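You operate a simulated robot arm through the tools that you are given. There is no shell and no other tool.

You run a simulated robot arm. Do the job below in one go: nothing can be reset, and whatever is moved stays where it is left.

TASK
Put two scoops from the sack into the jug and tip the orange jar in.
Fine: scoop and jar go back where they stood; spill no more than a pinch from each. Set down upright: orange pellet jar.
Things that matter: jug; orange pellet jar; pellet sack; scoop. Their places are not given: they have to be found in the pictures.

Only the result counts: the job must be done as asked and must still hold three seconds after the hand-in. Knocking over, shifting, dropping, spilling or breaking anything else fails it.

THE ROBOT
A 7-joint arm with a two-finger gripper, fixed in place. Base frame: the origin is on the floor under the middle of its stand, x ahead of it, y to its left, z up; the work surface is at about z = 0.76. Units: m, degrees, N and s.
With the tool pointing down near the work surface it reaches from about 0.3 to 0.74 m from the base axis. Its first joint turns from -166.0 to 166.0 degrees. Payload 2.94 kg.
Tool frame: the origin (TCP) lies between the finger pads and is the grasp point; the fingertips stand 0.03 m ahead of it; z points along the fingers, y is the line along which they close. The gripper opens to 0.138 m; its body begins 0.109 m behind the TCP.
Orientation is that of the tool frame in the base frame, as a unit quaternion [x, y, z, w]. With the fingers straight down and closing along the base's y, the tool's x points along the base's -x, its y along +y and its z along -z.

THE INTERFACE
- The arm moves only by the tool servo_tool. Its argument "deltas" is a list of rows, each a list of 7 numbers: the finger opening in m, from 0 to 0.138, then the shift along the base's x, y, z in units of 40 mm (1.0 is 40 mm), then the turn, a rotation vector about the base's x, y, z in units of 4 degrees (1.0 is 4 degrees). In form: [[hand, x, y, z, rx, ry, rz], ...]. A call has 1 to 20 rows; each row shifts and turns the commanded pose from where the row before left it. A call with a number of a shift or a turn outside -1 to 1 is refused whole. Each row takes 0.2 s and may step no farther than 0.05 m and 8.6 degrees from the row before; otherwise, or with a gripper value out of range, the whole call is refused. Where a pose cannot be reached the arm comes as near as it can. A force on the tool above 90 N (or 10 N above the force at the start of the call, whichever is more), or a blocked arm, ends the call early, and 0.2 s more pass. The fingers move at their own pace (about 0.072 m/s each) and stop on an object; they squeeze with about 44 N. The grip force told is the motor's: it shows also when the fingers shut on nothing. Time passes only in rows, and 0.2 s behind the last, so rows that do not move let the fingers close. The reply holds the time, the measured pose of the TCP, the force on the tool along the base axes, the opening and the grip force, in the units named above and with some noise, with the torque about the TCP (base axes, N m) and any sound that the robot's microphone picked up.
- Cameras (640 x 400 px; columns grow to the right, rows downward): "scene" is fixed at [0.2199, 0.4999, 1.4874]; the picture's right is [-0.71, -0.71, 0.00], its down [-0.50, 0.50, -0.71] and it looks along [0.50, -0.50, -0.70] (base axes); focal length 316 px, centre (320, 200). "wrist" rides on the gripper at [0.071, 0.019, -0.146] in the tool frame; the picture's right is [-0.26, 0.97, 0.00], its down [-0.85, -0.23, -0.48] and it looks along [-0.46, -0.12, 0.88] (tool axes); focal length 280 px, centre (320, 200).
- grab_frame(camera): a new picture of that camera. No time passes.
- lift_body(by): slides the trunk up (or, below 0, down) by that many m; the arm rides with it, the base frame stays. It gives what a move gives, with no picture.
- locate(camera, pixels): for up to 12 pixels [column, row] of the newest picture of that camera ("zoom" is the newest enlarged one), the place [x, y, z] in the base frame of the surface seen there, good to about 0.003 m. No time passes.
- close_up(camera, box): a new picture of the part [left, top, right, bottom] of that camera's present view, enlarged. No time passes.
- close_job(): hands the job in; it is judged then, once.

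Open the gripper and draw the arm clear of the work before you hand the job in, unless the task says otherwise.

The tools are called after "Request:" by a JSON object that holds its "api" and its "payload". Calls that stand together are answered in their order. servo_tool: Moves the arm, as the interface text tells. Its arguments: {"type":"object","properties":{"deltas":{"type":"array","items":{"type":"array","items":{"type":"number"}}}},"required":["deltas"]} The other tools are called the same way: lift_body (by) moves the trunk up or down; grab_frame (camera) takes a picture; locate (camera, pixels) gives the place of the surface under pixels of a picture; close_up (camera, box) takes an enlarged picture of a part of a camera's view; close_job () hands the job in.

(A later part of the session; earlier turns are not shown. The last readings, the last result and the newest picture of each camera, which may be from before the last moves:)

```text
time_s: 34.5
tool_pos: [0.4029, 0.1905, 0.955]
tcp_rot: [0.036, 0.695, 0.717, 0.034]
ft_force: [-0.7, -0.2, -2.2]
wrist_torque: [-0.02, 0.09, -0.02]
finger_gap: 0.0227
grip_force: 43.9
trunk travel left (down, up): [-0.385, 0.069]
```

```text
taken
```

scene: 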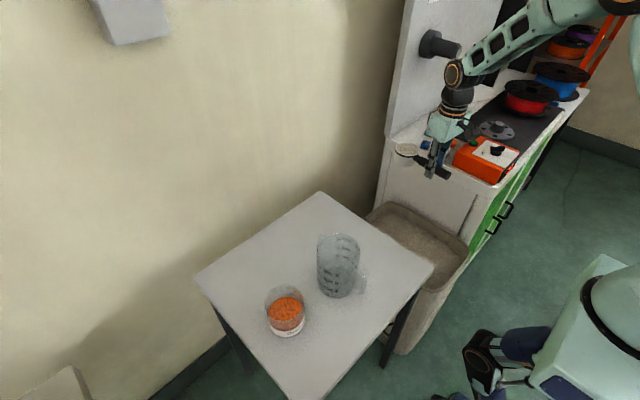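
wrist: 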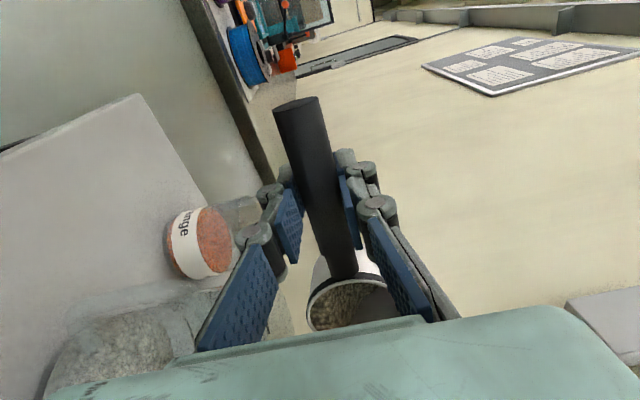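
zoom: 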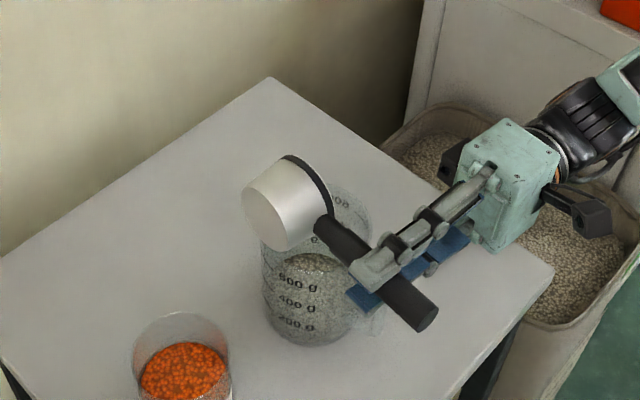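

At 92° some pellets remain in the cup (wrist (345,305)). I roll on to about 130° and pause to let it empty.

Request:
{"api": "servo_tool", "payload": {"deltas": [[0.0, 0, 0, 0, 0.9, -0.09, 0], [0.0, 0, 0, 0, 0.9, -0.09, 0], [0.0, 0, 0, 0, 0.9, -0.09, 0], [0.0, 0, 0, 0, 0.9, -0.09, 0], [0.0, 0, 0, 0, 0.9, -0.09, 0], [0.0, 0, 0, 0, 0.9, -0.09, 0], [0.0, 0, 0, 0, 0.9, -0.09, 0], [0.0, 0, 0, 0, 0.9, -0.09, 0], [0.0, 0, 0, 0, 0.9, -0.09, 0], [0.0, 0, 0, 0, 0.9, -0.09, 0], [0.0, 0, 0, 0, 0.9, -0.09, 0], [0.0, 0, 0, 0, 0, 0, 0], [0.0, 0, 0, 0, 0, 0, 0], [0.0, 0, 0, 0, 0, 0, 0]]}}

Request:
{"api": "close_up", "payload": {"camera": "scene", "box": [260, 160, 420, 320]}}

Request:
{"api": "grab_frame", "payload": {"camera": "wrist"}}

```text
time_s: 37.5
tool_pos: [0.3973, 0.1779, 0.9749]
tcp_rot: [0.005, 0.41, 0.91, 0.06]
ft_force: [0.7, -1.3, -0.7]
wrist_torque: [-0.03, 0.1, 0.02]
finger_gap: 0.0228
grip_force: 43.9
trunk travel left (down, up): [-0.385, 0.069]
```

```text
2.50 times, centred on (340, 240) of scene
```

zoom: 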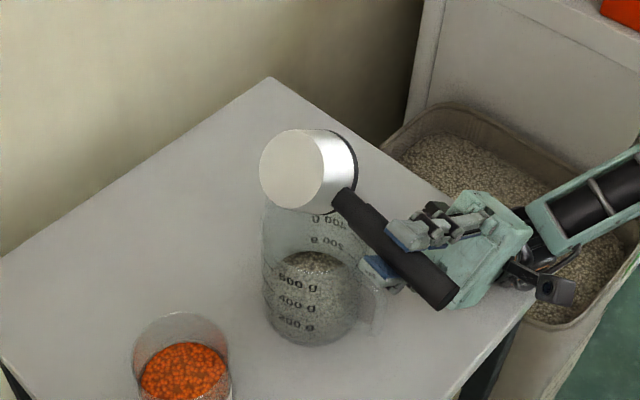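

```text
taken
```

wrist: 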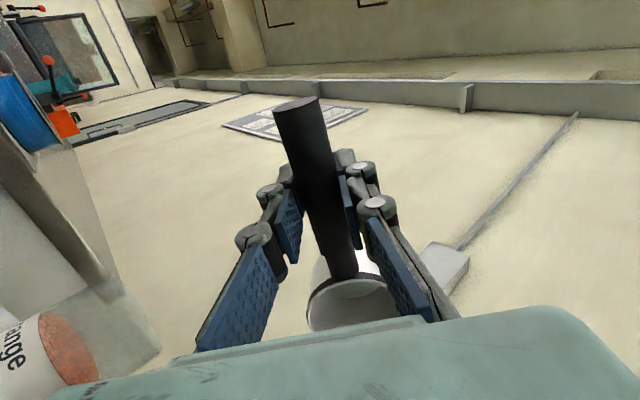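

The cup is empty (wrist view (350,305)) and no pellets show on the table. I roll back while rising a little.

Request:
{"api": "servo_tool", "payload": {"deltas": [[0.0, 0, 0, 0.1, -0.95, 0.1, 0], [0.0, 0, 0, 0.1, -0.95, 0.1, 0], [0.0, 0, 0, 0.1, -0.95, 0.1, 0], [0.0, 0, 0, 0.1, -0.95, 0.1, 0], [0.0, 0, 0, 0.1, -0.95, 0.1, 0], [0.0, 0, 0, 0.1, -0.95, 0.1, 0], [0.0, 0, 0, 0.1, -0.95, 0.1, 0], [0.0, 0, 0, 0.1, -0.95, 0.1, 0], [0.0, 0, 0, 0, -0.95, 0.1, 0], [0.0, 0, 0, 0, -0.95, 0.1, 0], [0.0, 0, 0, 0, -0.95, 0.1, 0], [0.0, 0, 0, 0, -0.95, 0.1, 0], [0.0, 0, 0, 0, -0.95, 0.1, 0], [0.0, 0, 0, 0, -0.95, 0.1, 0], [0.0, 0, 0, 0, -0.95, 0.1, 0], [0.0, 0, 0, 0, -0.95, 0.1, 0], [0.0, 0, 0, 0, -0.95, 0.1, 0], [0.0, 0, 0, 0, -0.95, 0.1, 0], [0.0, 0, 0, 0, -0.95, 0.1, 0], [0.0, 0, 0, 0, -0.95, 0.1, 0]]}}

```text
time_s: 41.7
tool_pos: [0.4025, 0.1914, 0.9868]
tcp_rot: [0.049, 0.886, 0.461, 0.02]
ft_force: [-0.1, -0.6, -1.0]
wrist_torque: [-0.01, 0.13, -0.01]
finger_gap: 0.0231
grip_force: 44.2
trunk travel left (down, up): [-0.385, 0.069]
```

55° of roll remains about the handle axis; I undo it in 14 rows to bring the scoop level again.

Request:
{"api": "servo_tool", "payload": {"deltas": [[0.0, 0, 0, 0, -0.977, 0.1, 0], [0.0, 0, 0, 0, -0.977, 0.1, 0], [0.0, 0, 0, 0, -0.977, 0.1, 0], [0.0, 0, 0, 0, -0.977, 0.1, 0], [0.0, 0, 0, 0, -0.977, 0.1, 0], [0.0, 0, 0, 0, -0.977, 0.1, 0], [0.0, 0, 0, 0, -0.977, 0.1, 0], [0.0, 0, 0, 0, -0.977, 0.1, 0], [0.0, 0, 0, 0, -0.977, 0.1, 0], [0.0, 0, 0, 0, -0.977, 0.1, 0], [0.0, 0, 0, 0, -0.977, 0.1, 0], [0.0, 0, 0, 0, -0.977, 0.1, 0], [0.0, 0, 0, 0, -0.977, 0.1, 0], [0.0, 0, 0, 0, -0.977, 0.1, 0], [0.0, 0, 0, 0, 0, 0, 0]]}}

Request:
{"api": "close_up", "payload": {"camera": "scene", "box": [230, 160, 430, 340]}}

Request:
{"api": "grab_frame", "payload": {"camera": "wrist"}}

```text
time_s: 44.9
tool_pos: [0.4025, 0.191, 0.9877]
tcp_rot: [0.056, 0.998, 0.0, -0.001]
ft_force: [0.6, 0.0, -0.6]
wrist_torque: [0.02, 0.11, -0.01]
finger_gap: 0.0226
grip_force: 44.1
trunk travel left (down, up): [-0.385, 0.069]
```

```text
2.22 times, centred on (330, 250) of scene
```

zoom: 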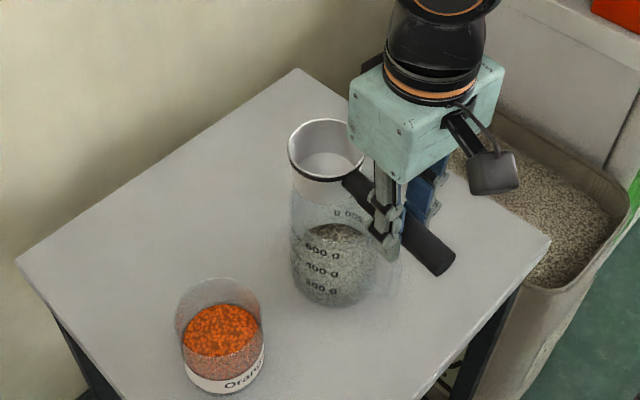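

```text
taken
```

wrist: 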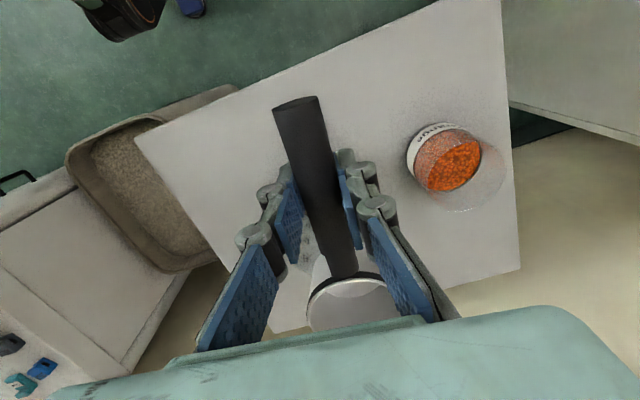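

The cup is empty, level again, and the table is clean. I check the fill level in the jug with locate on the content surface (zoom (340,240)).

Request:
{"api": "close_up", "payload": {"camera": "scene", "box": [300, 225, 380, 305]}}

```text
5.00 times, centred on (340, 265) of scene
```

zoom: 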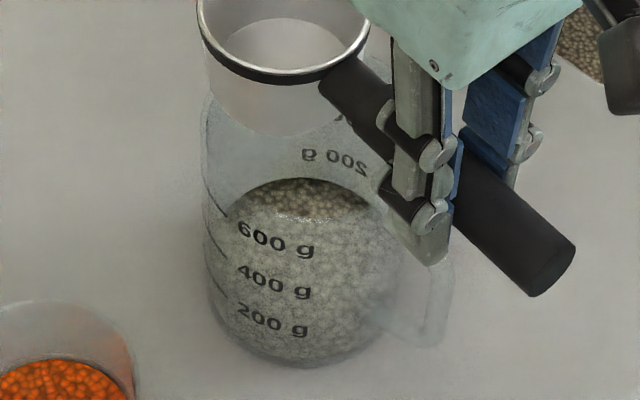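

Request:
{"api": "locate", "payload": {"camera": "zoom", "pixels": [[280, 200], [320, 185], [350, 200], [300, 225], [260, 270], [300, 340], [270, 310], [230, 210], [210, 100], [300, 150], [205, 250], [300, 362]]}}

```text
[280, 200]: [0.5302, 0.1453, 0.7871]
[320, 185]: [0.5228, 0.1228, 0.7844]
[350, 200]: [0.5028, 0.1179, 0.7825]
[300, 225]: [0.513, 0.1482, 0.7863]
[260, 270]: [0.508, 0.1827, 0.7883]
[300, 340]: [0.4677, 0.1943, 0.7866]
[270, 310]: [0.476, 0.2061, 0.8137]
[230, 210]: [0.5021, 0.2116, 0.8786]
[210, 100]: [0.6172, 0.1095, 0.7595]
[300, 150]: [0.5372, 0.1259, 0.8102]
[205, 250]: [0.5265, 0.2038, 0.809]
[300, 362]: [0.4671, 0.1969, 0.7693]
```

The surface in the jug is at z≈0.786, about 2.8 cm above the base, so there is room for a second scoop and the jar. I carry the empty scoop back over the sack.

Request:
{"api": "servo_tool", "payload": {"deltas": [[0.0, 0.05, -0.4, 0.1, 0, 0, 0], [0.0, 0.07, -0.8, 0, 0, 0, 0], [0.0, 0.07, -0.9, 0, 0, 0, 0], [0.0, 0.07, -0.9, 0, 0, 0, 0], [0.0, 0.07, -0.9, 0, 0, 0, 0], [0.0, 0.07, -0.9, 0, 0, 0, 0], [0.0, 0.07, -0.9, 0, 0, 0, 0], [0.0, 0.07, -0.9, 0, 0, 0, 0], [0.0, 0.07, -0.9, 0, 0, 0, 0], [0.0, 0.07, -0.9, 0, 0, 0, 0], [0.0, 0.07, -0.9, 0, 0, 0, 0], [0.0, 0.07, -0.8, 0, 0, 0, 0], [0.0, 0.07, -0.5, 0, 0, 0, 0], [0.0, 0.05, -0.2, 0, 0, 0, 0], [0.0, 0, 0, 0, 0, 0, 0]]}}

Request:
{"api": "grab_frame", "payload": {"camera": "wrist"}}

```text
time_s: 48.1
tool_pos: [0.4411, -0.2414, 0.9907]
tcp_rot: [0.057, 0.998, 0.0, -0.001]
ft_force: [-0.6, 1.1, -1.2]
wrist_torque: [0.0, 0.08, -0.05]
finger_gap: 0.0227
grip_force: 44.0
trunk travel left (down, up): [-0.385, 0.069]
```

```text
taken
```

wrist: 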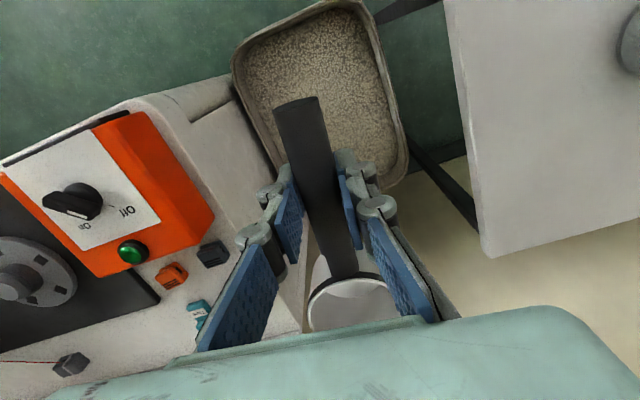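

The empty scoop hangs over the sack at (0.441, −0.241, 0.991). I lower the trunk by 0.33 m.

Request:
{"api": "lift_body", "payload": {"by": -0.33}}

Request:
{"api": "grab_frame", "payload": {"camera": "wrist"}}

```text
time_s: 51.4
tool_pos: [0.4418, -0.2409, 0.662]
tcp_rot: [0.056, 0.998, -0.001, -0.001]
ft_force: [0.6, -0.2, -1.1]
wrist_torque: [0.04, 0.1, 0.01]
finger_gap: 0.023
grip_force: 44.0
trunk travel left (down, up): [-0.055, 0.399]
```

```text
taken
```

wrist: 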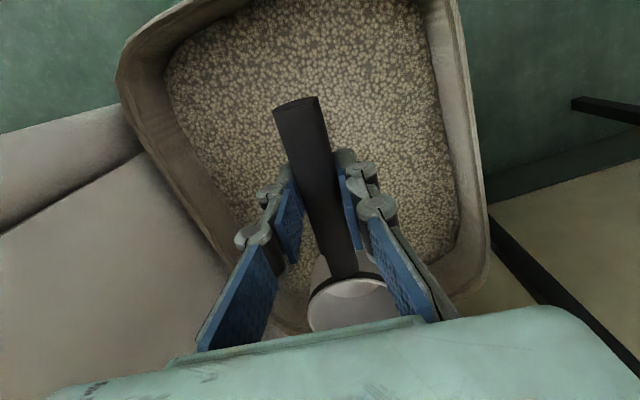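

I check the pellet surface height around the cup before dipping again, at wrist pixels (240,120), (400,120), (420,220).

Request:
{"api": "locate", "payload": {"camera": "wrist", "pixels": [[240, 120], [400, 120], [420, 220], [250, 60], [380, 60], [300, 290]]}}

Request:
{"api": "servo_tool", "payload": {"deltas": [[0.0, -0.1, 0, 0, 0.108, 0.99, 0], [0.0, -0.1, 0, 0, 0.108, 0.99, 0], [0.0, -0.1, 0, 0, 0.108, 0.99, 0], [0.0, -0.1, 0, 0, 0.108, 0.99, 0], [0.0, -0.1, 0, 0, 0.108, 0.99, 0], [0.0, 0, 0, 0, 0.108, 0.99, 0], [0.0, 0, 0, 0, 0.108, 0.99, 0], [0.0, 0, 0, 0, 0.108, 0.99, 0], [0.0, 0, 0, 0, 0.108, 0.99, 0], [0.0, 0, 0, 0, 0.108, 0.99, 0], [0.0, 0, 0, -0.8, 0, 0, 0], [0.0, 0, 0, -0.8, 0, 0, 0], [0.0, 0, 0, -0.6, 0, 0, 0], [0.0, 0, 0, -0.4, 0, 0, 0], [0.0, 0.1, 0, -0.3, 0, 0, 0], [0.0, 0.1, 0, -0.3, 0, 0, 0], [0.0, 0.1, 0, -0.15, 0, 0, 0]]}}

Request:
{"api": "grab_frame", "payload": {"camera": "wrist"}}

```text
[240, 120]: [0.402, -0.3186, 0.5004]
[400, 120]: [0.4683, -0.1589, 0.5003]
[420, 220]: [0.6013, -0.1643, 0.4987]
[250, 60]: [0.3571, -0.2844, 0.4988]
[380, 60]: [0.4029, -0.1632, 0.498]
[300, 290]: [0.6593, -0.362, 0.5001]
```

```text
time_s: 55.0
tool_pos: [0.4337, -0.2399, 0.5285]
tcp_rot: [0.053, 0.939, 0.019, -0.341]
ft_force: [-0.2, 0.4, -2.0]
wrist_torque: [-0.01, 0.1, 0.02]
finger_gap: 0.0228
grip_force: 43.6
trunk travel left (down, up): [-0.055, 0.399]
```

```text
taken
```

wrist: 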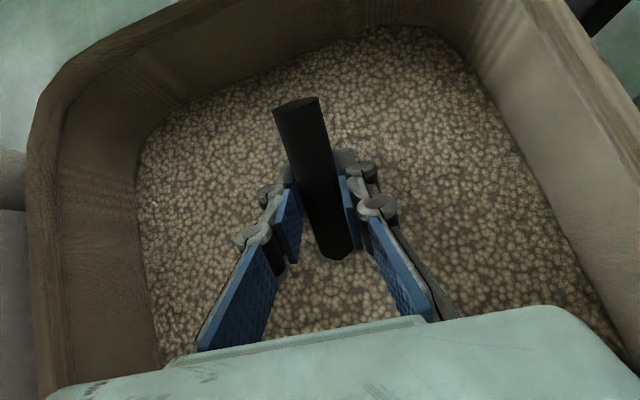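

The cup is buried again at the same pose as before. I repeat the push, leveling and gentle lift.

Request:
{"api": "servo_tool", "payload": {"deltas": [[0.0, 0.25, 0, 0, 0, 0, 0], [0.0, 0.25, 0, 0, 0, 0, 0], [0.0, 0.25, 0, 0, 0, 0, 0], [0.0, 0.25, 0, 0, 0, 0, 0], [0.0, 0.1, 0, -0.13, -0.108, -0.99, 0], [0.0, 0.1, 0, -0.13, -0.108, -0.99, 0], [0.0, 0.1, 0, -0.13, -0.108, -0.99, 0], [0.0, 0.1, 0, -0.13, -0.108, -0.99, 0], [0.0, 0.1, 0, -0.13, -0.108, -0.99, 0], [0.0, 0.05, 0, -0.1, -0.108, -0.99, 0], [0.0, 0, 0, -0.1, -0.108, -0.99, 0], [0.0, 0, 0, 0, -0.108, -0.99, 0], [0.0, 0, 0, 0.1, -0.108, -0.99, 0], [0.0, 0, 0, 0.2, -0.108, -0.99, 0], [0.0, 0, 0, 0.3, 0, 0, 0], [0.0, 0, 0, 0.4, 0, 0, 0], [0.0, 0, 0, 0.4, 0, 0, 0], [0.0, 0, 0, 0.4, 0, 0, 0], [0.0, 0, 0, 0.3, 0, 0, 0], [0.0, 0, 0, 0.2, 0, 0, 0]]}}

Request:
{"api": "close_up", "payload": {"camera": "scene", "box": [380, 205, 450, 255]}}

Request:
{"api": "grab_frame", "payload": {"camera": "wrist"}}

```text
time_s: 59.1
tool_pos: [0.4953, -0.2401, 0.586]
tcp_rot: [0.057, 0.998, -0.001, -0.002]
ft_force: [-0.5, -0.2, -2.5]
wrist_torque: [0.01, 0.2, 0.02]
finger_gap: 0.0232
grip_force: 44.3
trunk travel left (down, up): [-0.055, 0.399]
```

```text
8.00 times, centred on (415, 230) of scene
```

zoom: 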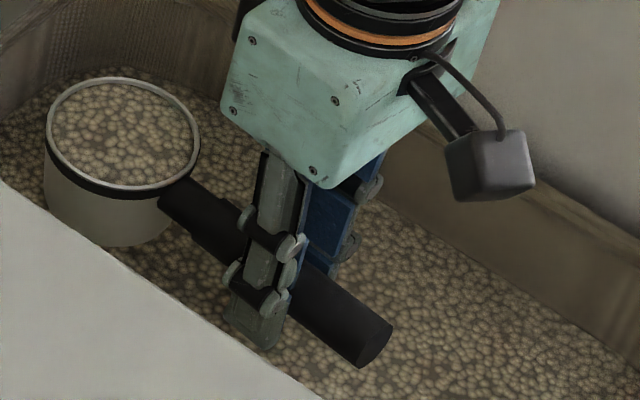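

```text
taken
```

wrist: 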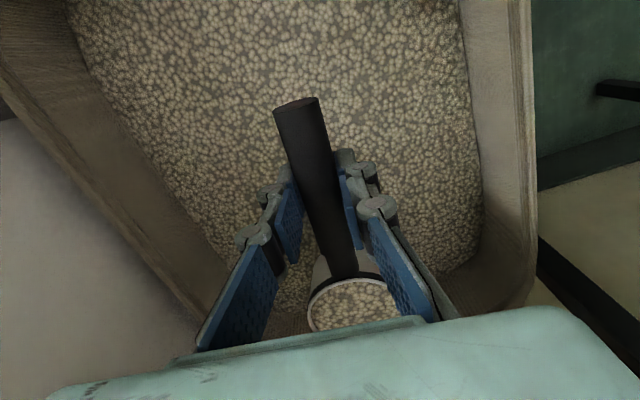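

The cup is full to the rim again. I raise the trunk by 0.33 m as before.

Request:
{"api": "lift_body", "payload": {"by": 0.33}}

Request:
{"api": "grab_frame", "payload": {"camera": "wrist"}}

```text
time_s: 62.4
tool_pos: [0.495, -0.2395, 0.9136]
tcp_rot: [0.056, 0.998, -0.001, -0.001]
ft_force: [0.6, -0.9, -2.1]
wrist_torque: [-0.03, 0.18, 0.03]
finger_gap: 0.0232
grip_force: 44.1
trunk travel left (down, up): [-0.385, 0.069]
```

```text
taken
```

wrist: 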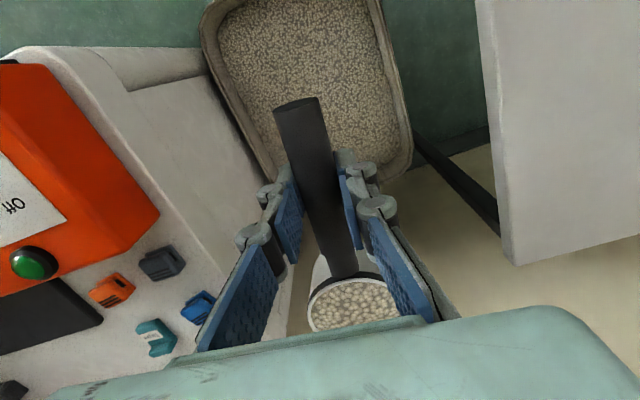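

The scoop is still full. I repeat the smooth carry to above the jug.

Request:
{"api": "servo_tool", "payload": {"deltas": [[0.0, -0.12, 0.2, 0.3, 0, 0, 0], [0.0, -0.12, 0.4, 0.3, 0, 0, 0], [0.0, -0.12, 0.6, 0.3, 0, 0, 0], [0.0, -0.12, 0.7, 0.3, 0, 0, 0], [0.0, -0.12, 0.7, 0.3, 0, 0, 0], [0.0, -0.12, 0.7, 0.28, 0, 0, 0], [0.0, -0.12, 0.7, 0, 0, 0, 0], [0.0, -0.12, 0.7, 0, 0, 0, 0], [0.0, -0.12, 0.7, 0, 0, 0, 0], [0.0, -0.12, 0.7, 0, 0, 0, 0], [0.0, -0.12, 0.7, 0, 0, 0, 0], [0.0, -0.12, 0.7, 0, 0, 0, 0], [0.0, -0.12, 0.7, 0, 0, 0, 0], [0.0, -0.12, 0.6, 0, 0, 0, 0], [0.0, -0.12, 0.6, 0, 0, 0, 0], [0.0, -0.12, 0.5, 0, 0, 0, 0], [0.0, -0.12, 0.4, 0, 0, 0, 0], [0.0, -0.12, 0.3, 0, 0, 0, 0], [0.0, -0.12, 0.2, 0, 0, 0, 0]]}}

Request:
{"api": "close_up", "payload": {"camera": "scene", "box": [260, 160, 420, 320]}}

```text
time_s: 66.4
tool_pos: [0.4029, 0.1924, 0.9877]
tcp_rot: [0.056, 0.998, 0.0, -0.001]
ft_force: [0.4, -0.7, -1.1]
wrist_torque: [0.04, 0.19, 0.02]
finger_gap: 0.0229
grip_force: 44.0
trunk travel left (down, up): [-0.385, 0.069]
```

```text
2.50 times, centred on (340, 240) of scene
```

zoom: 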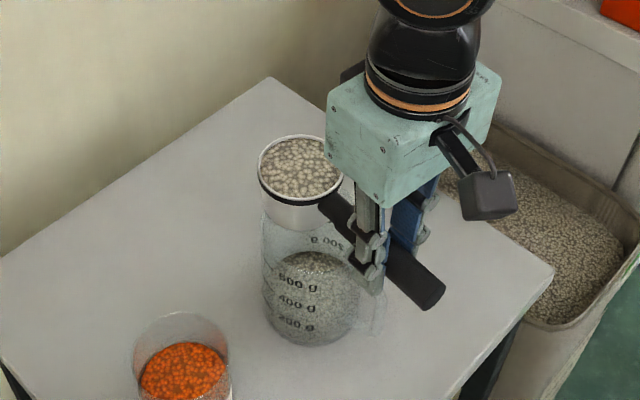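

The full cup is over the jug at (0.403, 0.192, 0.988). I lower to z≈0.955 and roll to about 52°.

Request:
{"api": "servo_tool", "payload": {"deltas": [[0.0, 0, 0, -0.3, 0, 0, 0], [0.0, 0, 0, -0.3, 0, 0, 0], [0.0, 0, 0, -0.22, 0, 0, 0], [0.0, 0, 0, 0, 0.5, -0.055, 0], [0.0, 0, 0, 0, 0.8, -0.088, 0], [0.0, 0, 0, 0, 0.8, -0.088, 0], [0.0, 0, 0, 0, 0.8, -0.088, 0], [0.0, 0, 0, 0, 0.8, -0.088, 0], [0.0, 0, 0, 0, 0.8, -0.088, 0], [0.0, 0, 0, 0, 0.8, -0.088, 0], [0.0, 0, 0, 0, 0.8, -0.088, 0], [0.0, 0, 0, 0, 0.8, -0.088, 0], [0.0, 0, 0, 0, 0.8, -0.088, 0], [0.0, 0, 0, 0, 0.8, -0.088, 0], [0.0, 0, 0, 0, 0.8, -0.088, 0], [0.0, 0, 0, 0, 0.8, -0.088, 0], [0.0, 0, 0, 0, 0.8, -0.088, 0], [0.0, 0, 0, 0, 0.8, -0.088, 0], [0.0, 0, 0, 0, 0.8, -0.088, 0]]}}

Request:
{"api": "close_up", "payload": {"camera": "scene", "box": [260, 160, 420, 320]}}

```text
time_s: 70.4
tool_pos: [0.4032, 0.1927, 0.9553]
tcp_rot: [0.051, 0.904, 0.425, 0.021]
ft_force: [0.5, 0.5, -0.7]
wrist_torque: [0.0, 0.15, 0.02]
finger_gap: 0.0226
grip_force: 43.6
trunk travel left (down, up): [-0.385, 0.069]
```

```text
2.50 times, centred on (340, 240) of scene
```

zoom: 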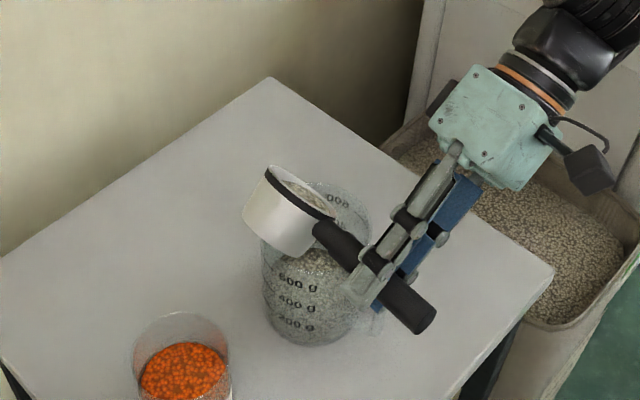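

The second scoop is pouring into the jug cleanly. I continue rolling to about 125° and hold briefly.

Request:
{"api": "servo_tool", "payload": {"deltas": [[0.0, 0, 0, 0, 0.8, -0.088, 0], [0.0, 0, 0, 0, 0.8, -0.088, 0], [0.0, 0, 0, 0, 0.8, -0.088, 0], [0.0, 0, 0, 0, 0.8, -0.088, 0], [0.0, 0, 0, 0, 0.8, -0.088, 0], [0.0, 0, 0, 0, 0.9, -0.1, 0], [0.0, 0, 0, 0, 0.9, -0.1, 0], [0.0, 0, 0, 0, 0.9, -0.1, 0], [0.0, 0, 0, 0, 0.9, -0.1, 0], [0.0, 0, 0, 0, 0.9, -0.1, 0], [0.0, 0, 0, 0, 0.9, -0.1, 0], [0.0, 0, 0, 0, 0.9, -0.1, 0], [0.0, 0, 0, 0, 0.9, -0.1, 0], [0.0, 0, 0, 0, 0.9, -0.1, 0], [0.0, 0, 0, 0, 0.9, -0.1, 0], [0.0, 0, 0, 0, 0.9, -0.1, 0], [0.0, 0, 0, 0, 0.9, -0.1, 0], [0.0, 0, 0, 0, 0.9, -0.1, 0], [0.0, 0, 0, 0, 0.9, -0.1, 0], [0.0, 0, 0, 0, 0.9, -0.1, 0]]}}

Request:
{"api": "grab_frame", "payload": {"camera": "wrist"}}

Request:
{"api": "close_up", "payload": {"camera": "scene", "box": [260, 160, 420, 320]}}

```text
time_s: 74.6
tool_pos: [0.4035, 0.1917, 0.9534]
tcp_rot: [0.027, 0.493, 0.868, 0.046]
ft_force: [-0.1, 0.4, -1.2]
wrist_torque: [-0.01, 0.12, 0.0]
finger_gap: 0.0227
grip_force: 44.1
trunk travel left (down, up): [-0.385, 0.069]
```

```text
taken
```

wrist: 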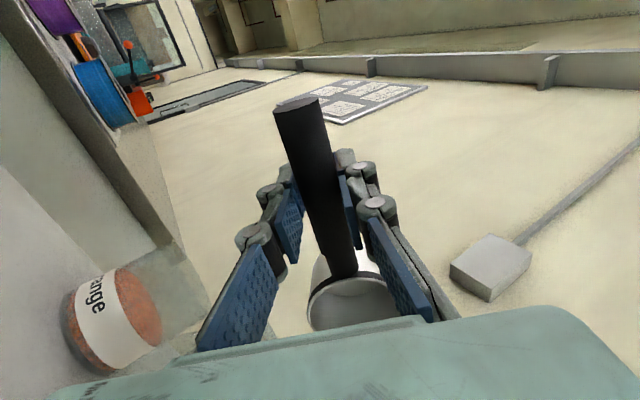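

```text
2.50 times, centred on (340, 240) of scene
```

zoom: 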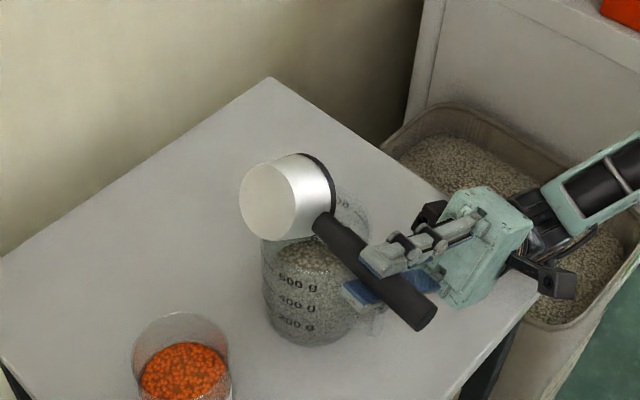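

At 121° of roll the cup is empty (wrist view (350,305)). I roll it back, rising 3 cm.

Request:
{"api": "servo_tool", "payload": {"deltas": [[0.0, 0, 0, 0.1, -0.968, 0.108, 0], [0.0, 0, 0, 0.1, -0.968, 0.108, 0], [0.0, 0, 0, 0.1, -0.968, 0.108, 0], [0.0, 0, 0, 0.1, -0.968, 0.108, 0], [0.0, 0, 0, 0.1, -0.968, 0.108, 0], [0.0, 0, 0, 0.1, -0.968, 0.108, 0], [0.0, 0, 0, 0.1, -0.968, 0.108, 0], [0.0, 0, 0, 0.1, -0.968, 0.108, 0], [0.0, 0, 0, 0, -0.968, 0.108, 0], [0.0, 0, 0, 0, -0.968, 0.108, 0], [0.0, 0, 0, 0, -0.968, 0.108, 0], [0.0, 0, 0, 0, -0.968, 0.108, 0], [0.0, 0, 0, 0, -0.968, 0.108, 0], [0.0, 0, 0, 0, -0.968, 0.108, 0], [0.0, 0, 0, 0, -0.968, 0.108, 0], [0.0, 0, 0, 0, -0.968, 0.108, 0]]}}

Request:
{"api": "servo_tool", "payload": {"deltas": [[0.0, 0, 0, 0, -0.968, 0.108, 0], [0.0, 0, 0, 0, -0.968, 0.108, 0], [0.0, 0, 0, 0, -0.968, 0.108, 0], [0.0, 0, 0, 0, -0.968, 0.108, 0], [0.0, 0, 0, 0, -0.968, 0.108, 0], [0.0, 0, 0, 0, -0.968, 0.108, 0], [0.0, 0, 0, 0, -0.968, 0.108, 0], [0.0, 0, 0, 0, -0.968, 0.108, 0], [0.0, 0, 0, 0, -0.968, 0.108, 0], [0.0, 0, 0, 0, -0.968, 0.108, 0], [0.0, 0, 0, 0, -0.968, 0.108, 0], [0.0, 0, 0, 0, -0.968, 0.108, 0], [0.0, 0, 0, 0, -0.968, 0.108, 0], [0.0, 0, 0, 0, -0.968, 0.108, 0], [0.0, 0, 0, 0, -0.968, 0.108, 0], [0.0, 0, 0, 0, 0, 0, 0]]}}

Request:
{"api": "grab_frame", "payload": {"camera": "wrist"}}

Request:
{"api": "close_up", "payload": {"camera": "scene", "box": [230, 160, 430, 340]}}

```text
time_s: 78.0
tool_pos: [0.4017, 0.1914, 0.9869]
tcp_rot: [0.049, 0.872, 0.487, 0.024]
ft_force: [0.0, 0.1, -0.7]
wrist_torque: [-0.03, 0.11, -0.01]
finger_gap: 0.0229
grip_force: 43.6
trunk travel left (down, up): [-0.385, 0.069]
```

```text
time_s: 81.4
tool_pos: [0.4022, 0.191, 0.9859]
tcp_rot: [0.058, 0.998, 0.0, -0.002]
ft_force: [0.1, 0.4, -0.8]
wrist_torque: [-0.04, 0.14, 0.01]
finger_gap: 0.023
grip_force: 43.4
trunk travel left (down, up): [-0.385, 0.069]
```

```text
taken
```

wrist: 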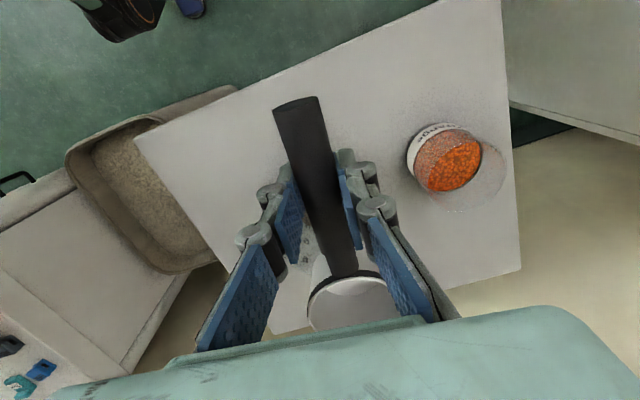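

```text
2.22 times, centred on (330, 250) of scene
```

zoom: 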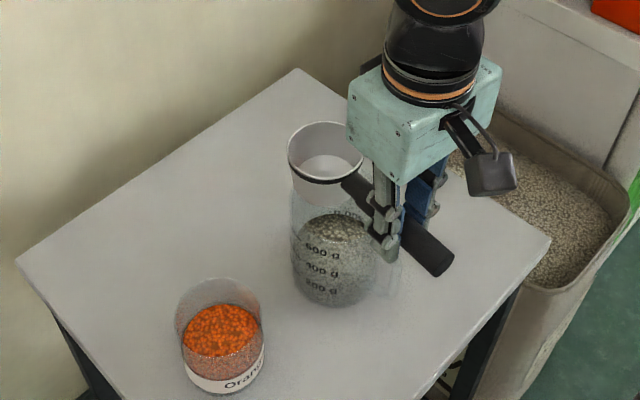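

Both scoops are in the jug, the table is clean and the scoop sits in the grip as before. I carry it back toward its place at (0.5205, 0.0382), staying high until clear of the jug.

Request:
{"api": "servo_tool", "payload": {"deltas": [[0.0, 0.3, -0.38, 0, 0, 0, 0], [0.0, 0.5, -0.64, 0, 0, 0, 0], [0.0, 0.55, -0.7, 0, 0, 0, 0.05], [0.0, 0.55, -0.7, 0, 0, 0, 0.05], [0.0, 0.5, -0.64, 0, 0, 0, 0.05], [0.0, 0.36, -0.48, 0, 0, 0, 0], [0.0, 0.2, -0.28, 0, 0, 0, 0], [0.0, 0, 0, 0, 0, 0, 0]]}}

Request:
{"api": "grab_frame", "payload": {"camera": "wrist"}}

```text
time_s: 83.2
tool_pos: [0.522, 0.0386, 0.986]
tcp_rot: [0.051, 0.999, 0.0, -0.001]
ft_force: [0.4, -0.1, -1.3]
wrist_torque: [0.01, 0.08, 0.0]
finger_gap: 0.0229
grip_force: 44.5
trunk travel left (down, up): [-0.385, 0.069]
```

```text
taken
```

wrist: 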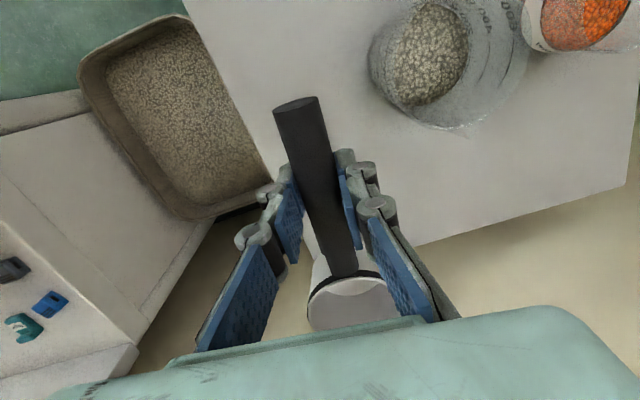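

The scoop is over its old place and the jug's pellets are visible at (425,50). I descend to just above the table contact height.

Request:
{"api": "servo_tool", "payload": {"deltas": [[0.0, 0, 0, -0.8, 0, 0, 0], [0.0, 0, 0, -0.8, 0, 0, 0], [0.0, 0, 0, -0.8, 0, 0, 0], [0.0, 0, 0, -0.8, 0, 0, 0], [0.0, 0, 0, -0.7, 0, 0, 0], [0.0, 0, 0, -0.4, 0, 0, 0], [0.0, 0, 0, -0.2, 0, 0, 0], [0.0, 0, 0, -0.1, 0, 0, 0], [0.0, 0, 0, 0, 0, 0, 0]]}}

Request:
{"api": "close_up", "payload": {"camera": "scene", "box": [290, 170, 410, 270]}}

```text
time_s: 85.2
tool_pos: [0.5215, 0.0396, 0.8023]
tcp_rot: [0.051, 0.999, 0.001, 0.0]
ft_force: [-2.2, -0.8, 9.6]
wrist_torque: [-0.06, -1.19, -0.05]
finger_gap: 0.0228
grip_force: 44.3
trunk travel left (down, up): [-0.385, 0.069]
```

```text
4.00 times, centred on (350, 220) of scene
```

zoom: 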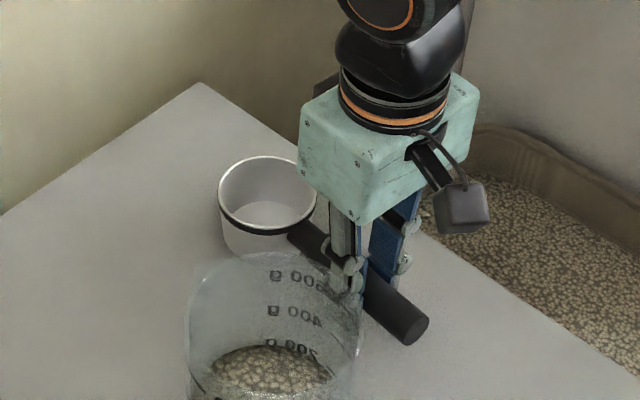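

The cup already touches the table at z=0.802 (9.6 N up). I raise 1 mm to ease the load, then check where the scoop lies against its original place.

Request:
{"api": "servo_tool", "payload": {"deltas": [[0.0, 0, 0, 0.03, 0, 0, 0], [0.0, 0, 0, 0, 0, 0, 0]]}}

Request:
{"api": "close_up", "payload": {"camera": "scene", "box": [290, 170, 410, 270]}}

Request:
{"api": "locate", "payload": {"camera": "zoom", "pixels": [[219, 197], [265, 157], [316, 195], [245, 227], [290, 229], [385, 300], [400, 315], [415, 325], [420, 315], [310, 230], [225, 225], [270, 215]]}}

Request:
{"api": "close_up", "payload": {"camera": "wrist", "box": [220, 60, 460, 330]}}

```text
time_s: 85.8
tool_pos: [0.5212, 0.0386, 0.8028]
tcp_rot: [0.051, 0.999, 0.0, -0.001]
ft_force: [2.3, 0.3, 4.6]
wrist_torque: [-0.02, -0.79, 0.0]
finger_gap: 0.0228
grip_force: 44.5
trunk travel left (down, up): [-0.385, 0.069]
```

```text
4.00 times, centred on (350, 220) of scene
```

zoom: 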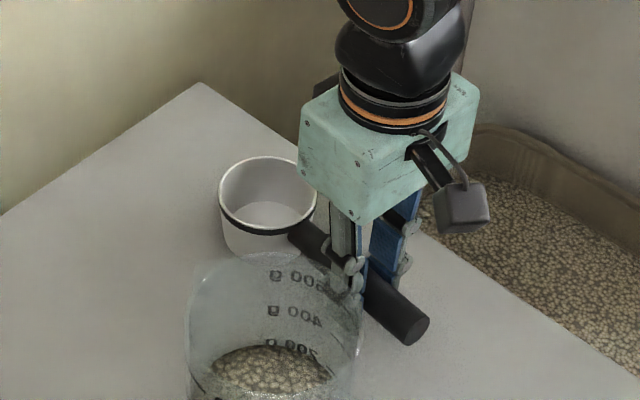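

```text
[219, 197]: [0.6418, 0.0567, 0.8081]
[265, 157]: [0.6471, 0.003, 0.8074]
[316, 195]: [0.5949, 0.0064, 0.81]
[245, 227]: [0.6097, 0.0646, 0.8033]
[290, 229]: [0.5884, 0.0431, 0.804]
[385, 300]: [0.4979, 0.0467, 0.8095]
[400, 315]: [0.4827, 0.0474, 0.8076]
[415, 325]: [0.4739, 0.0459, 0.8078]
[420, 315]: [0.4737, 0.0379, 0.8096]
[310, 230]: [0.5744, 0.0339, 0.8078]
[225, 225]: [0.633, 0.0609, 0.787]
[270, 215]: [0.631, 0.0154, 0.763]
```

```text
1.48 times, centred on (340, 195) of wrist
```

zoom: 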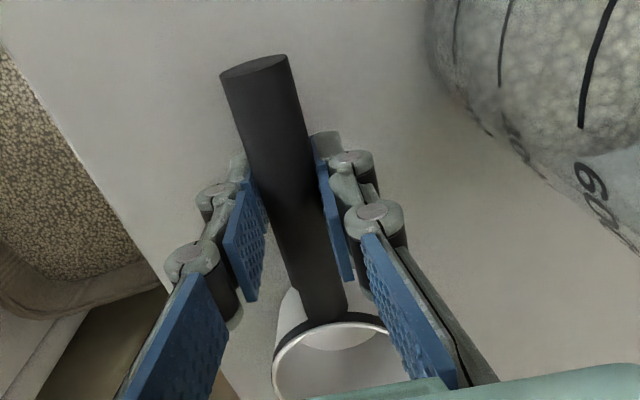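

The scoop lies within 1–2 mm of its original place (rim centre about (0.620, 0.030)). I raise another half millimetre and open the fingers to 0.045.

Request:
{"api": "servo_tool", "payload": {"deltas": [[0.0, 0, 0, 0.012, 0, 0, 0], [0.03, 0, 0, 0, 0, 0, 0], [0.045, 0, 0, 0, 0, 0, 0], [0.045, 0, 0, 0, 0, 0, 0], [0.045, 0, 0, 0, 0, 0, 0]]}}

Request:
{"api": "close_up", "payload": {"camera": "wrist", "box": [220, 60, 460, 330]}}

Request:
{"api": "close_up", "payload": {"camera": "scene", "box": [290, 170, 410, 270]}}

```text
time_s: 87.0
tool_pos: [0.5222, 0.04, 0.8038]
tcp_rot: [0.052, 0.999, 0.0, -0.002]
ft_force: [0.4, 0.9, -0.1]
wrist_torque: [0.0, 0.04, 0.02]
finger_gap: 0.0449
grip_force: 0.0
trunk travel left (down, up): [-0.385, 0.069]
```

```text
1.48 times, centred on (340, 195) of wrist
```

zoom: 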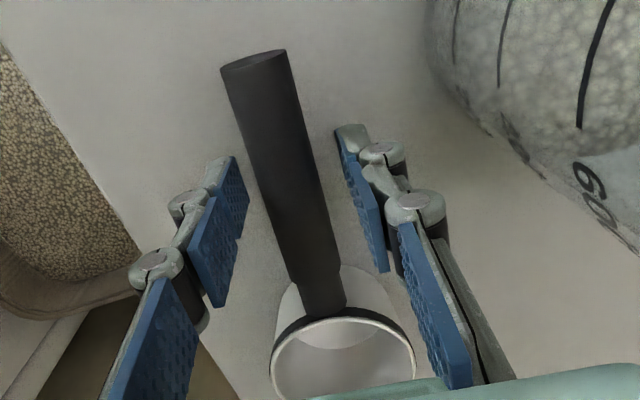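

```text
4.00 times, centred on (350, 220) of scene
```

zoom: 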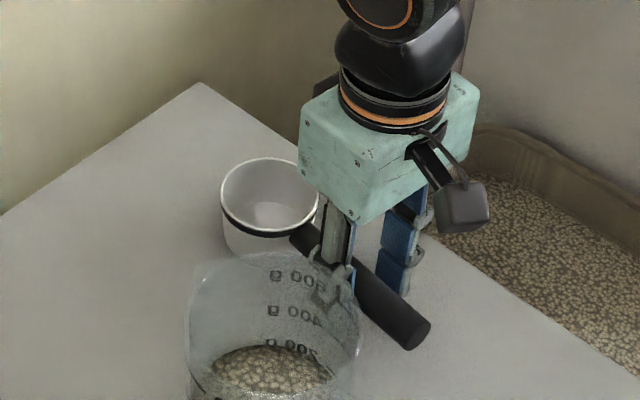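

The scoop stands free with the fingers clear on both sides. I lift straight up and return to the earlier viewing pose (0.516, 0.042, 1.000) to compare the scoop's position.

Request:
{"api": "servo_tool", "payload": {"deltas": [[0.045, 0, 0, 0.3, 0, 0, 0], [0.045, 0, 0, 0.8, 0, 0, 0], [0.045, 0, 0, 0.9, 0, 0, 0], [0.045, 0, 0, 0.9, 0, 0, 0], [0.045, 0, 0, 0.9, 0, 0, 0], [0.045, -0.11, 0.1, 0.9, 0, 0, 0], [0.045, 0, 0, 0.24, 0, 0, 0], [0.045, 0, 0, 0, 0, 0, 0]]}}

Request:
{"api": "close_up", "payload": {"camera": "wrist", "box": [260, 60, 420, 230]}}

Request:
{"api": "grab_frame", "payload": {"camera": "wrist"}}

Request:
{"api": "grab_frame", "payload": {"camera": "scene"}}

```text
time_s: 88.8
tool_pos: [0.5175, 0.0419, 1.0022]
tcp_rot: [0.051, 0.999, 0.0, -0.001]
ft_force: [-0.7, -0.8, 0.4]
wrist_torque: [0.01, -0.04, -0.05]
finger_gap: 0.0449
grip_force: 0.1
trunk travel left (down, up): [-0.385, 0.069]
```

```text
2.35 times, centred on (340, 145) of wrist
```

zoom: 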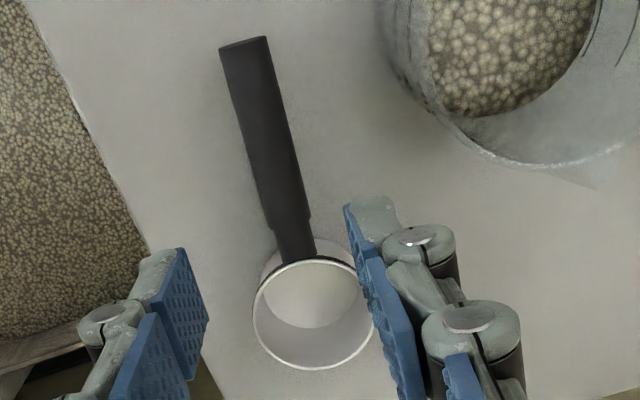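

```text
taken
```

wrist: 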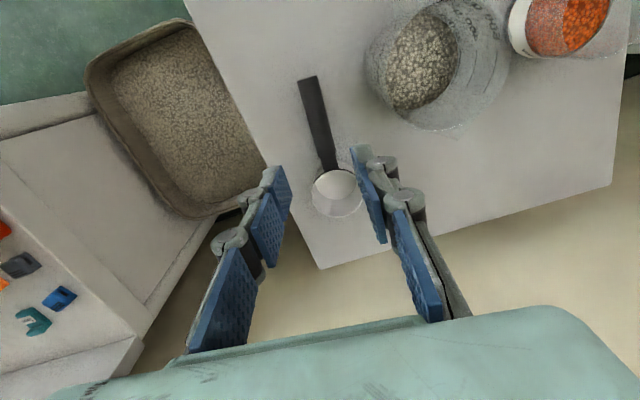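

```text
taken
```

scene: 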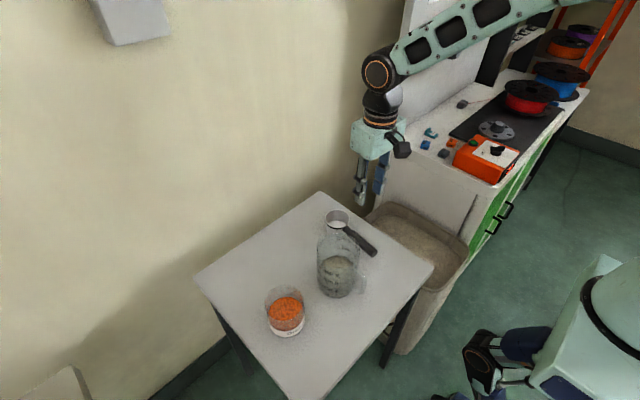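

The scoop is back within about 1–2 mm of its first picture. Now the jar: I zoom on it in the scene picture and measure it.

Request:
{"api": "close_up", "payload": {"camera": "scene", "box": [245, 265, 325, 345]}}

```text
5.00 times, centred on (285, 305) of scene
```

zoom: 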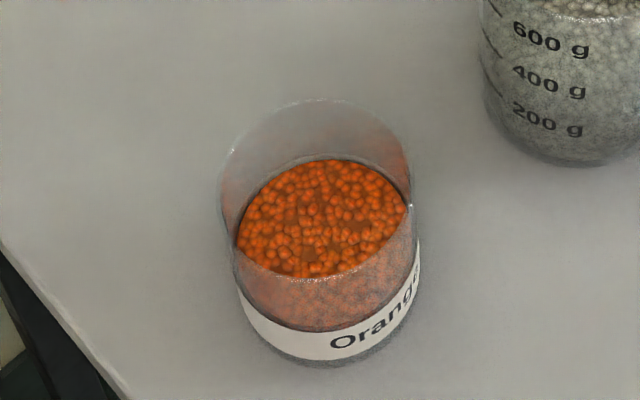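

Request:
{"api": "locate", "payload": {"camera": "zoom", "pixels": [[320, 220], [245, 230], [400, 215], [320, 165], [310, 272], [320, 100], [222, 180], [410, 180], [245, 310], [330, 362], [418, 270], [330, 340]]}}

Request:
{"api": "locate", "payload": {"camera": "zoom", "pixels": [[220, 200], [225, 160], [240, 290], [411, 205], [418, 240], [405, 150], [260, 120], [380, 120], [290, 103], [350, 355], [280, 350], [400, 320]]}}

```text
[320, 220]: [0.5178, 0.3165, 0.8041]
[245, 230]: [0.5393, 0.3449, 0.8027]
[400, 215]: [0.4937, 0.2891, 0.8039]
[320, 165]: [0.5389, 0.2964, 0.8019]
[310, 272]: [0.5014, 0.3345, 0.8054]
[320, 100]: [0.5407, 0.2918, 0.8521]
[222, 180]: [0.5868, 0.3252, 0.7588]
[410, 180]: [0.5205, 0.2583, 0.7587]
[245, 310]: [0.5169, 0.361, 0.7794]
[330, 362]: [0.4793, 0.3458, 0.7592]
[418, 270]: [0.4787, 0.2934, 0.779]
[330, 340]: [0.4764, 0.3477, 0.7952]
```

```text
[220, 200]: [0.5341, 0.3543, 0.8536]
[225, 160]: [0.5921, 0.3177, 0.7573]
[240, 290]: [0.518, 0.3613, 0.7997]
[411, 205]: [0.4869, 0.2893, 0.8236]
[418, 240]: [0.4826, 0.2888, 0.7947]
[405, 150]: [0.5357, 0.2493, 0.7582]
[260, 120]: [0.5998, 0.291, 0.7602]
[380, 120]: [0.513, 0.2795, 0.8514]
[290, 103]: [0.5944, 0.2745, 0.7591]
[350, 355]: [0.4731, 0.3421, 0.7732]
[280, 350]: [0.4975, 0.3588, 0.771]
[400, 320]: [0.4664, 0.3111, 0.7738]
```

Jar: centre about (0.510, 0.321), radius ~0.042, rim z≈0.853, orange pellets up to 0.804. Before touching it I test in free air, high above the table, whether the hand can pitch forward 60° and then roll for pouring.

Request:
{"api": "servo_tool", "payload": {"deltas": [[0.045, -0.338, 0.79, 0.39, 0, 0, 0.3], [0.045, -0.338, 0.79, 0.39, 0, 0, 0.3], [0.045, -0.338, 0.79, 0.39, 0, 0, 0.3], [0.045, -0.338, 0.79, 0.39, 0, 0, 0.3], [0.045, -0.338, 0.79, 0.39, 0, 0, 0.27], [0.045, 0, 0, 0, 0, -1, 0], [0.045, 0, 0, 0, 0, -1, 0], [0.045, 0, 0, 0, 0, -1, 0], [0.045, 0, 0, 0, 0, -1, 0], [0.045, 0, 0, 0, 0, -1, 0], [0.045, 0, 0, 0, 0, -1, 0], [0.045, 0, 0, 0, 0, -1, 0], [0.045, 0, 0, 0, 0, -1, 0], [0.045, 0, 0, 0, 0, -1, 0], [0.045, 0, 0, 0, 0, -1, 0], [0.045, 0, 0, 0, 0, -1, 0], [0.045, 0, 0, 0, 0, -1, 0], [0.045, 0, 0, 0, 0, -1, 0], [0.045, 0, 0, 0, 0, -1, 0], [0.045, 0, 0, 0, 0, -1, 0]]}}

Request:
{"api": "grab_frame", "payload": {"camera": "scene"}}

Request:
{"api": "grab_frame", "payload": {"camera": "wrist"}}

```text
time_s: 93.0
tool_pos: [0.4484, 0.2015, 1.0799]
tcp_rot: [0.0, 0.867, 0.001, 0.499]
ft_force: [-0.3, 0.0, 0.1]
wrist_torque: [-0.02, -0.02, -0.01]
finger_gap: 0.045
grip_force: 0.0
trunk travel left (down, up): [-0.385, 0.069]
```

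```text
taken
```

scene: 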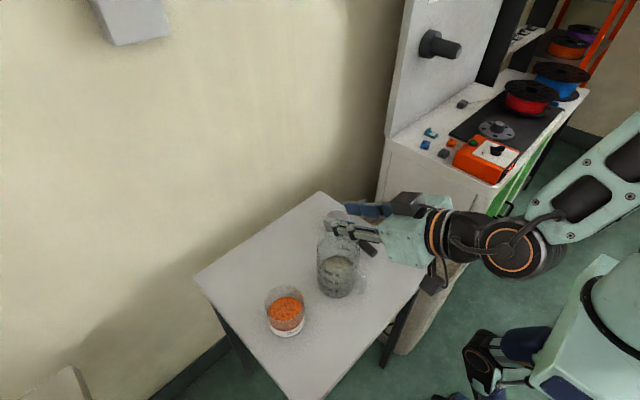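

```text
taken
```

wrist: 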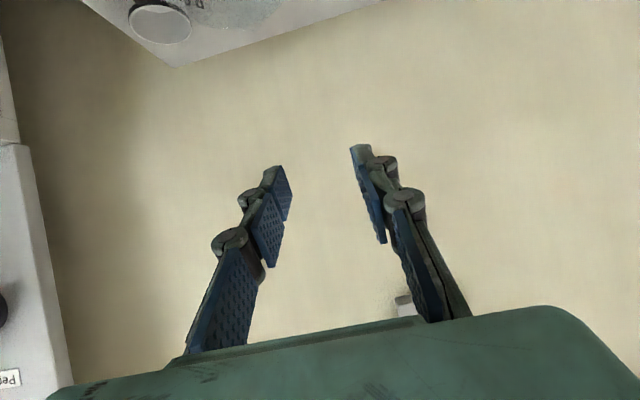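

The 60° forward pitch is reached exactly. I now test the pouring roll about +x in the air, 80° first.

Request:
{"api": "servo_tool", "payload": {"deltas": [[0.045, 0, 0, 0, 1, 0, 0], [0.045, 0, 0, 0, 1, 0, 0], [0.045, 0, 0, 0, 1, 0, 0], [0.045, 0, 0, 0, 1, 0, 0], [0.045, 0, 0, 0, 1, 0, 0], [0.045, 0, 0, 0, 1, 0, 0], [0.045, 0, 0, 0, 1, 0, 0], [0.045, 0, 0, 0, 1, 0, 0], [0.045, 0, 0, 0, 1, 0, 0], [0.045, 0, 0, 0, 1, 0, 0], [0.045, 0, 0, 0, 1, 0, 0], [0.045, 0, 0, 0, 1, 0, 0], [0.045, 0, 0, 0, 1, 0, 0], [0.045, 0, 0, 0, 1, 0, 0], [0.045, 0, 0, 0, 1, 0, 0], [0.045, 0, 0, 0, 1, 0, 0], [0.045, 0, 0, 0, 1, 0, 0], [0.045, 0, 0, 0, 1, 0, 0], [0.045, 0, 0, 0, 1, 0, 0], [0.045, 0, 0, 0, 1, 0, 0]]}}

Request:
{"api": "grab_frame", "payload": {"camera": "scene"}}

```text
time_s: 97.2
tool_pos: [0.4981, 0.2595, 1.1314]
tcp_rot: [0.277, 0.724, 0.488, 0.402]
ft_force: [-0.9, 0.1, -0.5]
wrist_torque: [0.01, 0.05, 0.02]
finger_gap: 0.0448
grip_force: 0.0
out of reach, approached as far as the arm can: row 2, 3, 4, 5, 6, 7, 8, 9, 10, 11, 12, 13, 14, 15, 17, 18, 19, 20
trunk travel left (down, up): [-0.385, 0.069]
```

```text
taken
```

scene: 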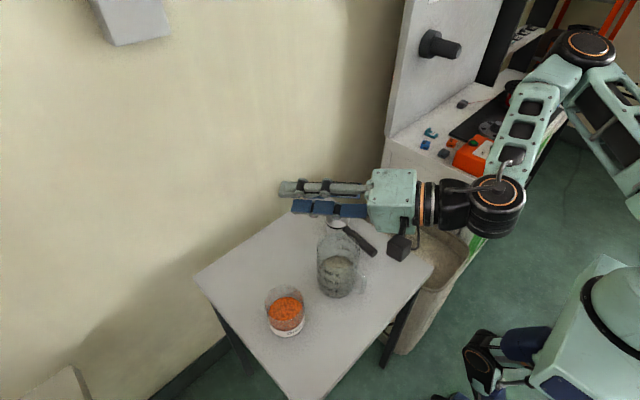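

The +x roll is out of reach in this arm posture. I undo it and read the pose.

Request:
{"api": "servo_tool", "payload": {"deltas": [[0.045, 0, 0, 0, -1, 0, 0], [0.045, 0, 0, 0, -1, 0, 0], [0.045, 0, 0, 0, -1, 0, 0], [0.045, 0, 0, 0, -1, 0, 0], [0.045, 0, 0, 0, -1, 0, 0], [0.045, 0, 0, 0, -1, 0, 0], [0.045, 0, 0, 0, -1, 0, 0], [0.045, 0, 0, 0, -1, 0, 0], [0.045, 0, 0, 0, -1, 0, 0], [0.045, 0, 0, 0, -1, 0, 0], [0.045, 0, 0, 0, -1, 0, 0], [0.045, 0, 0, 0, -1, 0, 0], [0.045, 0, 0, 0, -1, 0, 0], [0.045, 0, 0, 0, -1, 0, 0], [0.045, 0, 0, 0, -1, 0, 0], [0.045, 0, 0, 0, -1, 0, 0], [0.045, 0, 0, 0, -1, 0, 0], [0.045, 0, 0, 0, -1, 0, 0], [0.045, 0, 0, 0, -1, 0, 0], [0.045, 0, 0, 0, -1, 0, 0]]}}

Request:
{"api": "grab_frame", "payload": {"camera": "scene"}}

```text
time_s: 101.4
tool_pos: [0.4967, 0.2611, 1.1291]
tcp_rot: [-0.049, 0.868, -0.087, 0.487]
ft_force: [0.0, -0.5, 0.0]
wrist_torque: [-0.04, -0.02, 0.01]
finger_gap: 0.0448
grip_force: 0.1
trunk travel left (down, up): [-0.385, 0.069]
```

```text
taken
```

scene: 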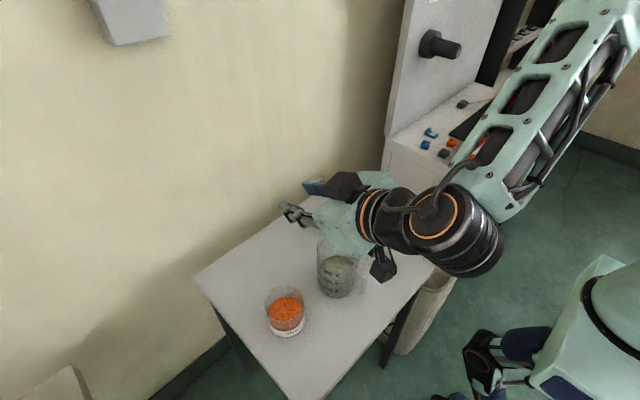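

The +x roll seems blocked by a wrist joint limit, and the command was clipped to where the arm got. I test the opposite roll (−x), still high in free air, while moving a bit back toward (0.46, 0.15).

Request:
{"api": "servo_tool", "payload": {"deltas": [[0.045, -0.2, -0.55, -0.2, -1, 0, 0], [0.045, -0.2, -0.55, -0.2, -1, 0, 0], [0.045, -0.2, -0.55, -0.2, -1, 0, 0], [0.045, -0.2, -0.55, -0.2, -1, 0, 0], [0.045, -0.1, -0.55, -0.2, -1, 0, 0], [0.045, 0, 0, 0, -1, 0, 0], [0.045, 0, 0, 0, -1, 0, 0], [0.045, 0, 0, 0, -1, 0, 0], [0.045, 0, 0, 0, -1, 0, 0], [0.045, 0, 0, 0, -1, 0, 0], [0.045, 0, 0, 0, -1, 0, 0], [0.045, 0, 0, 0, -1, 0, 0], [0.045, 0, 0, 0, -1, 0, 0], [0.045, 0, 0, 0, -1, 0, 0], [0.045, 0, 0, 0, -1, 0, 0], [0.045, 0, 0, 0, -1, 0, 0], [0.045, 0, 0, 0, -1, 0, 0], [0.045, 0, 0, 0, -1, 0, 0]]}}

Request:
{"api": "grab_frame", "payload": {"camera": "scene"}}

```text
time_s: 105.2
tool_pos: [0.4611, 0.1505, 1.0902]
tcp_rot: [-0.325, 0.651, -0.581, 0.365]
ft_force: [0.0, -0.1, 0.6]
wrist_torque: [0.01, 0.02, -0.01]
finger_gap: 0.045
grip_force: 0.1
trunk travel left (down, up): [-0.385, 0.069]
```

```text
taken
```

scene: 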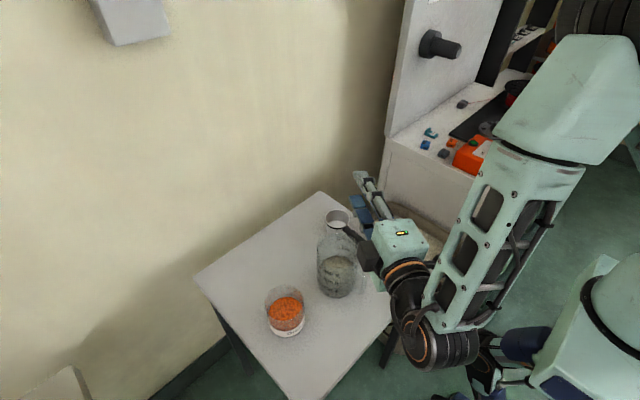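

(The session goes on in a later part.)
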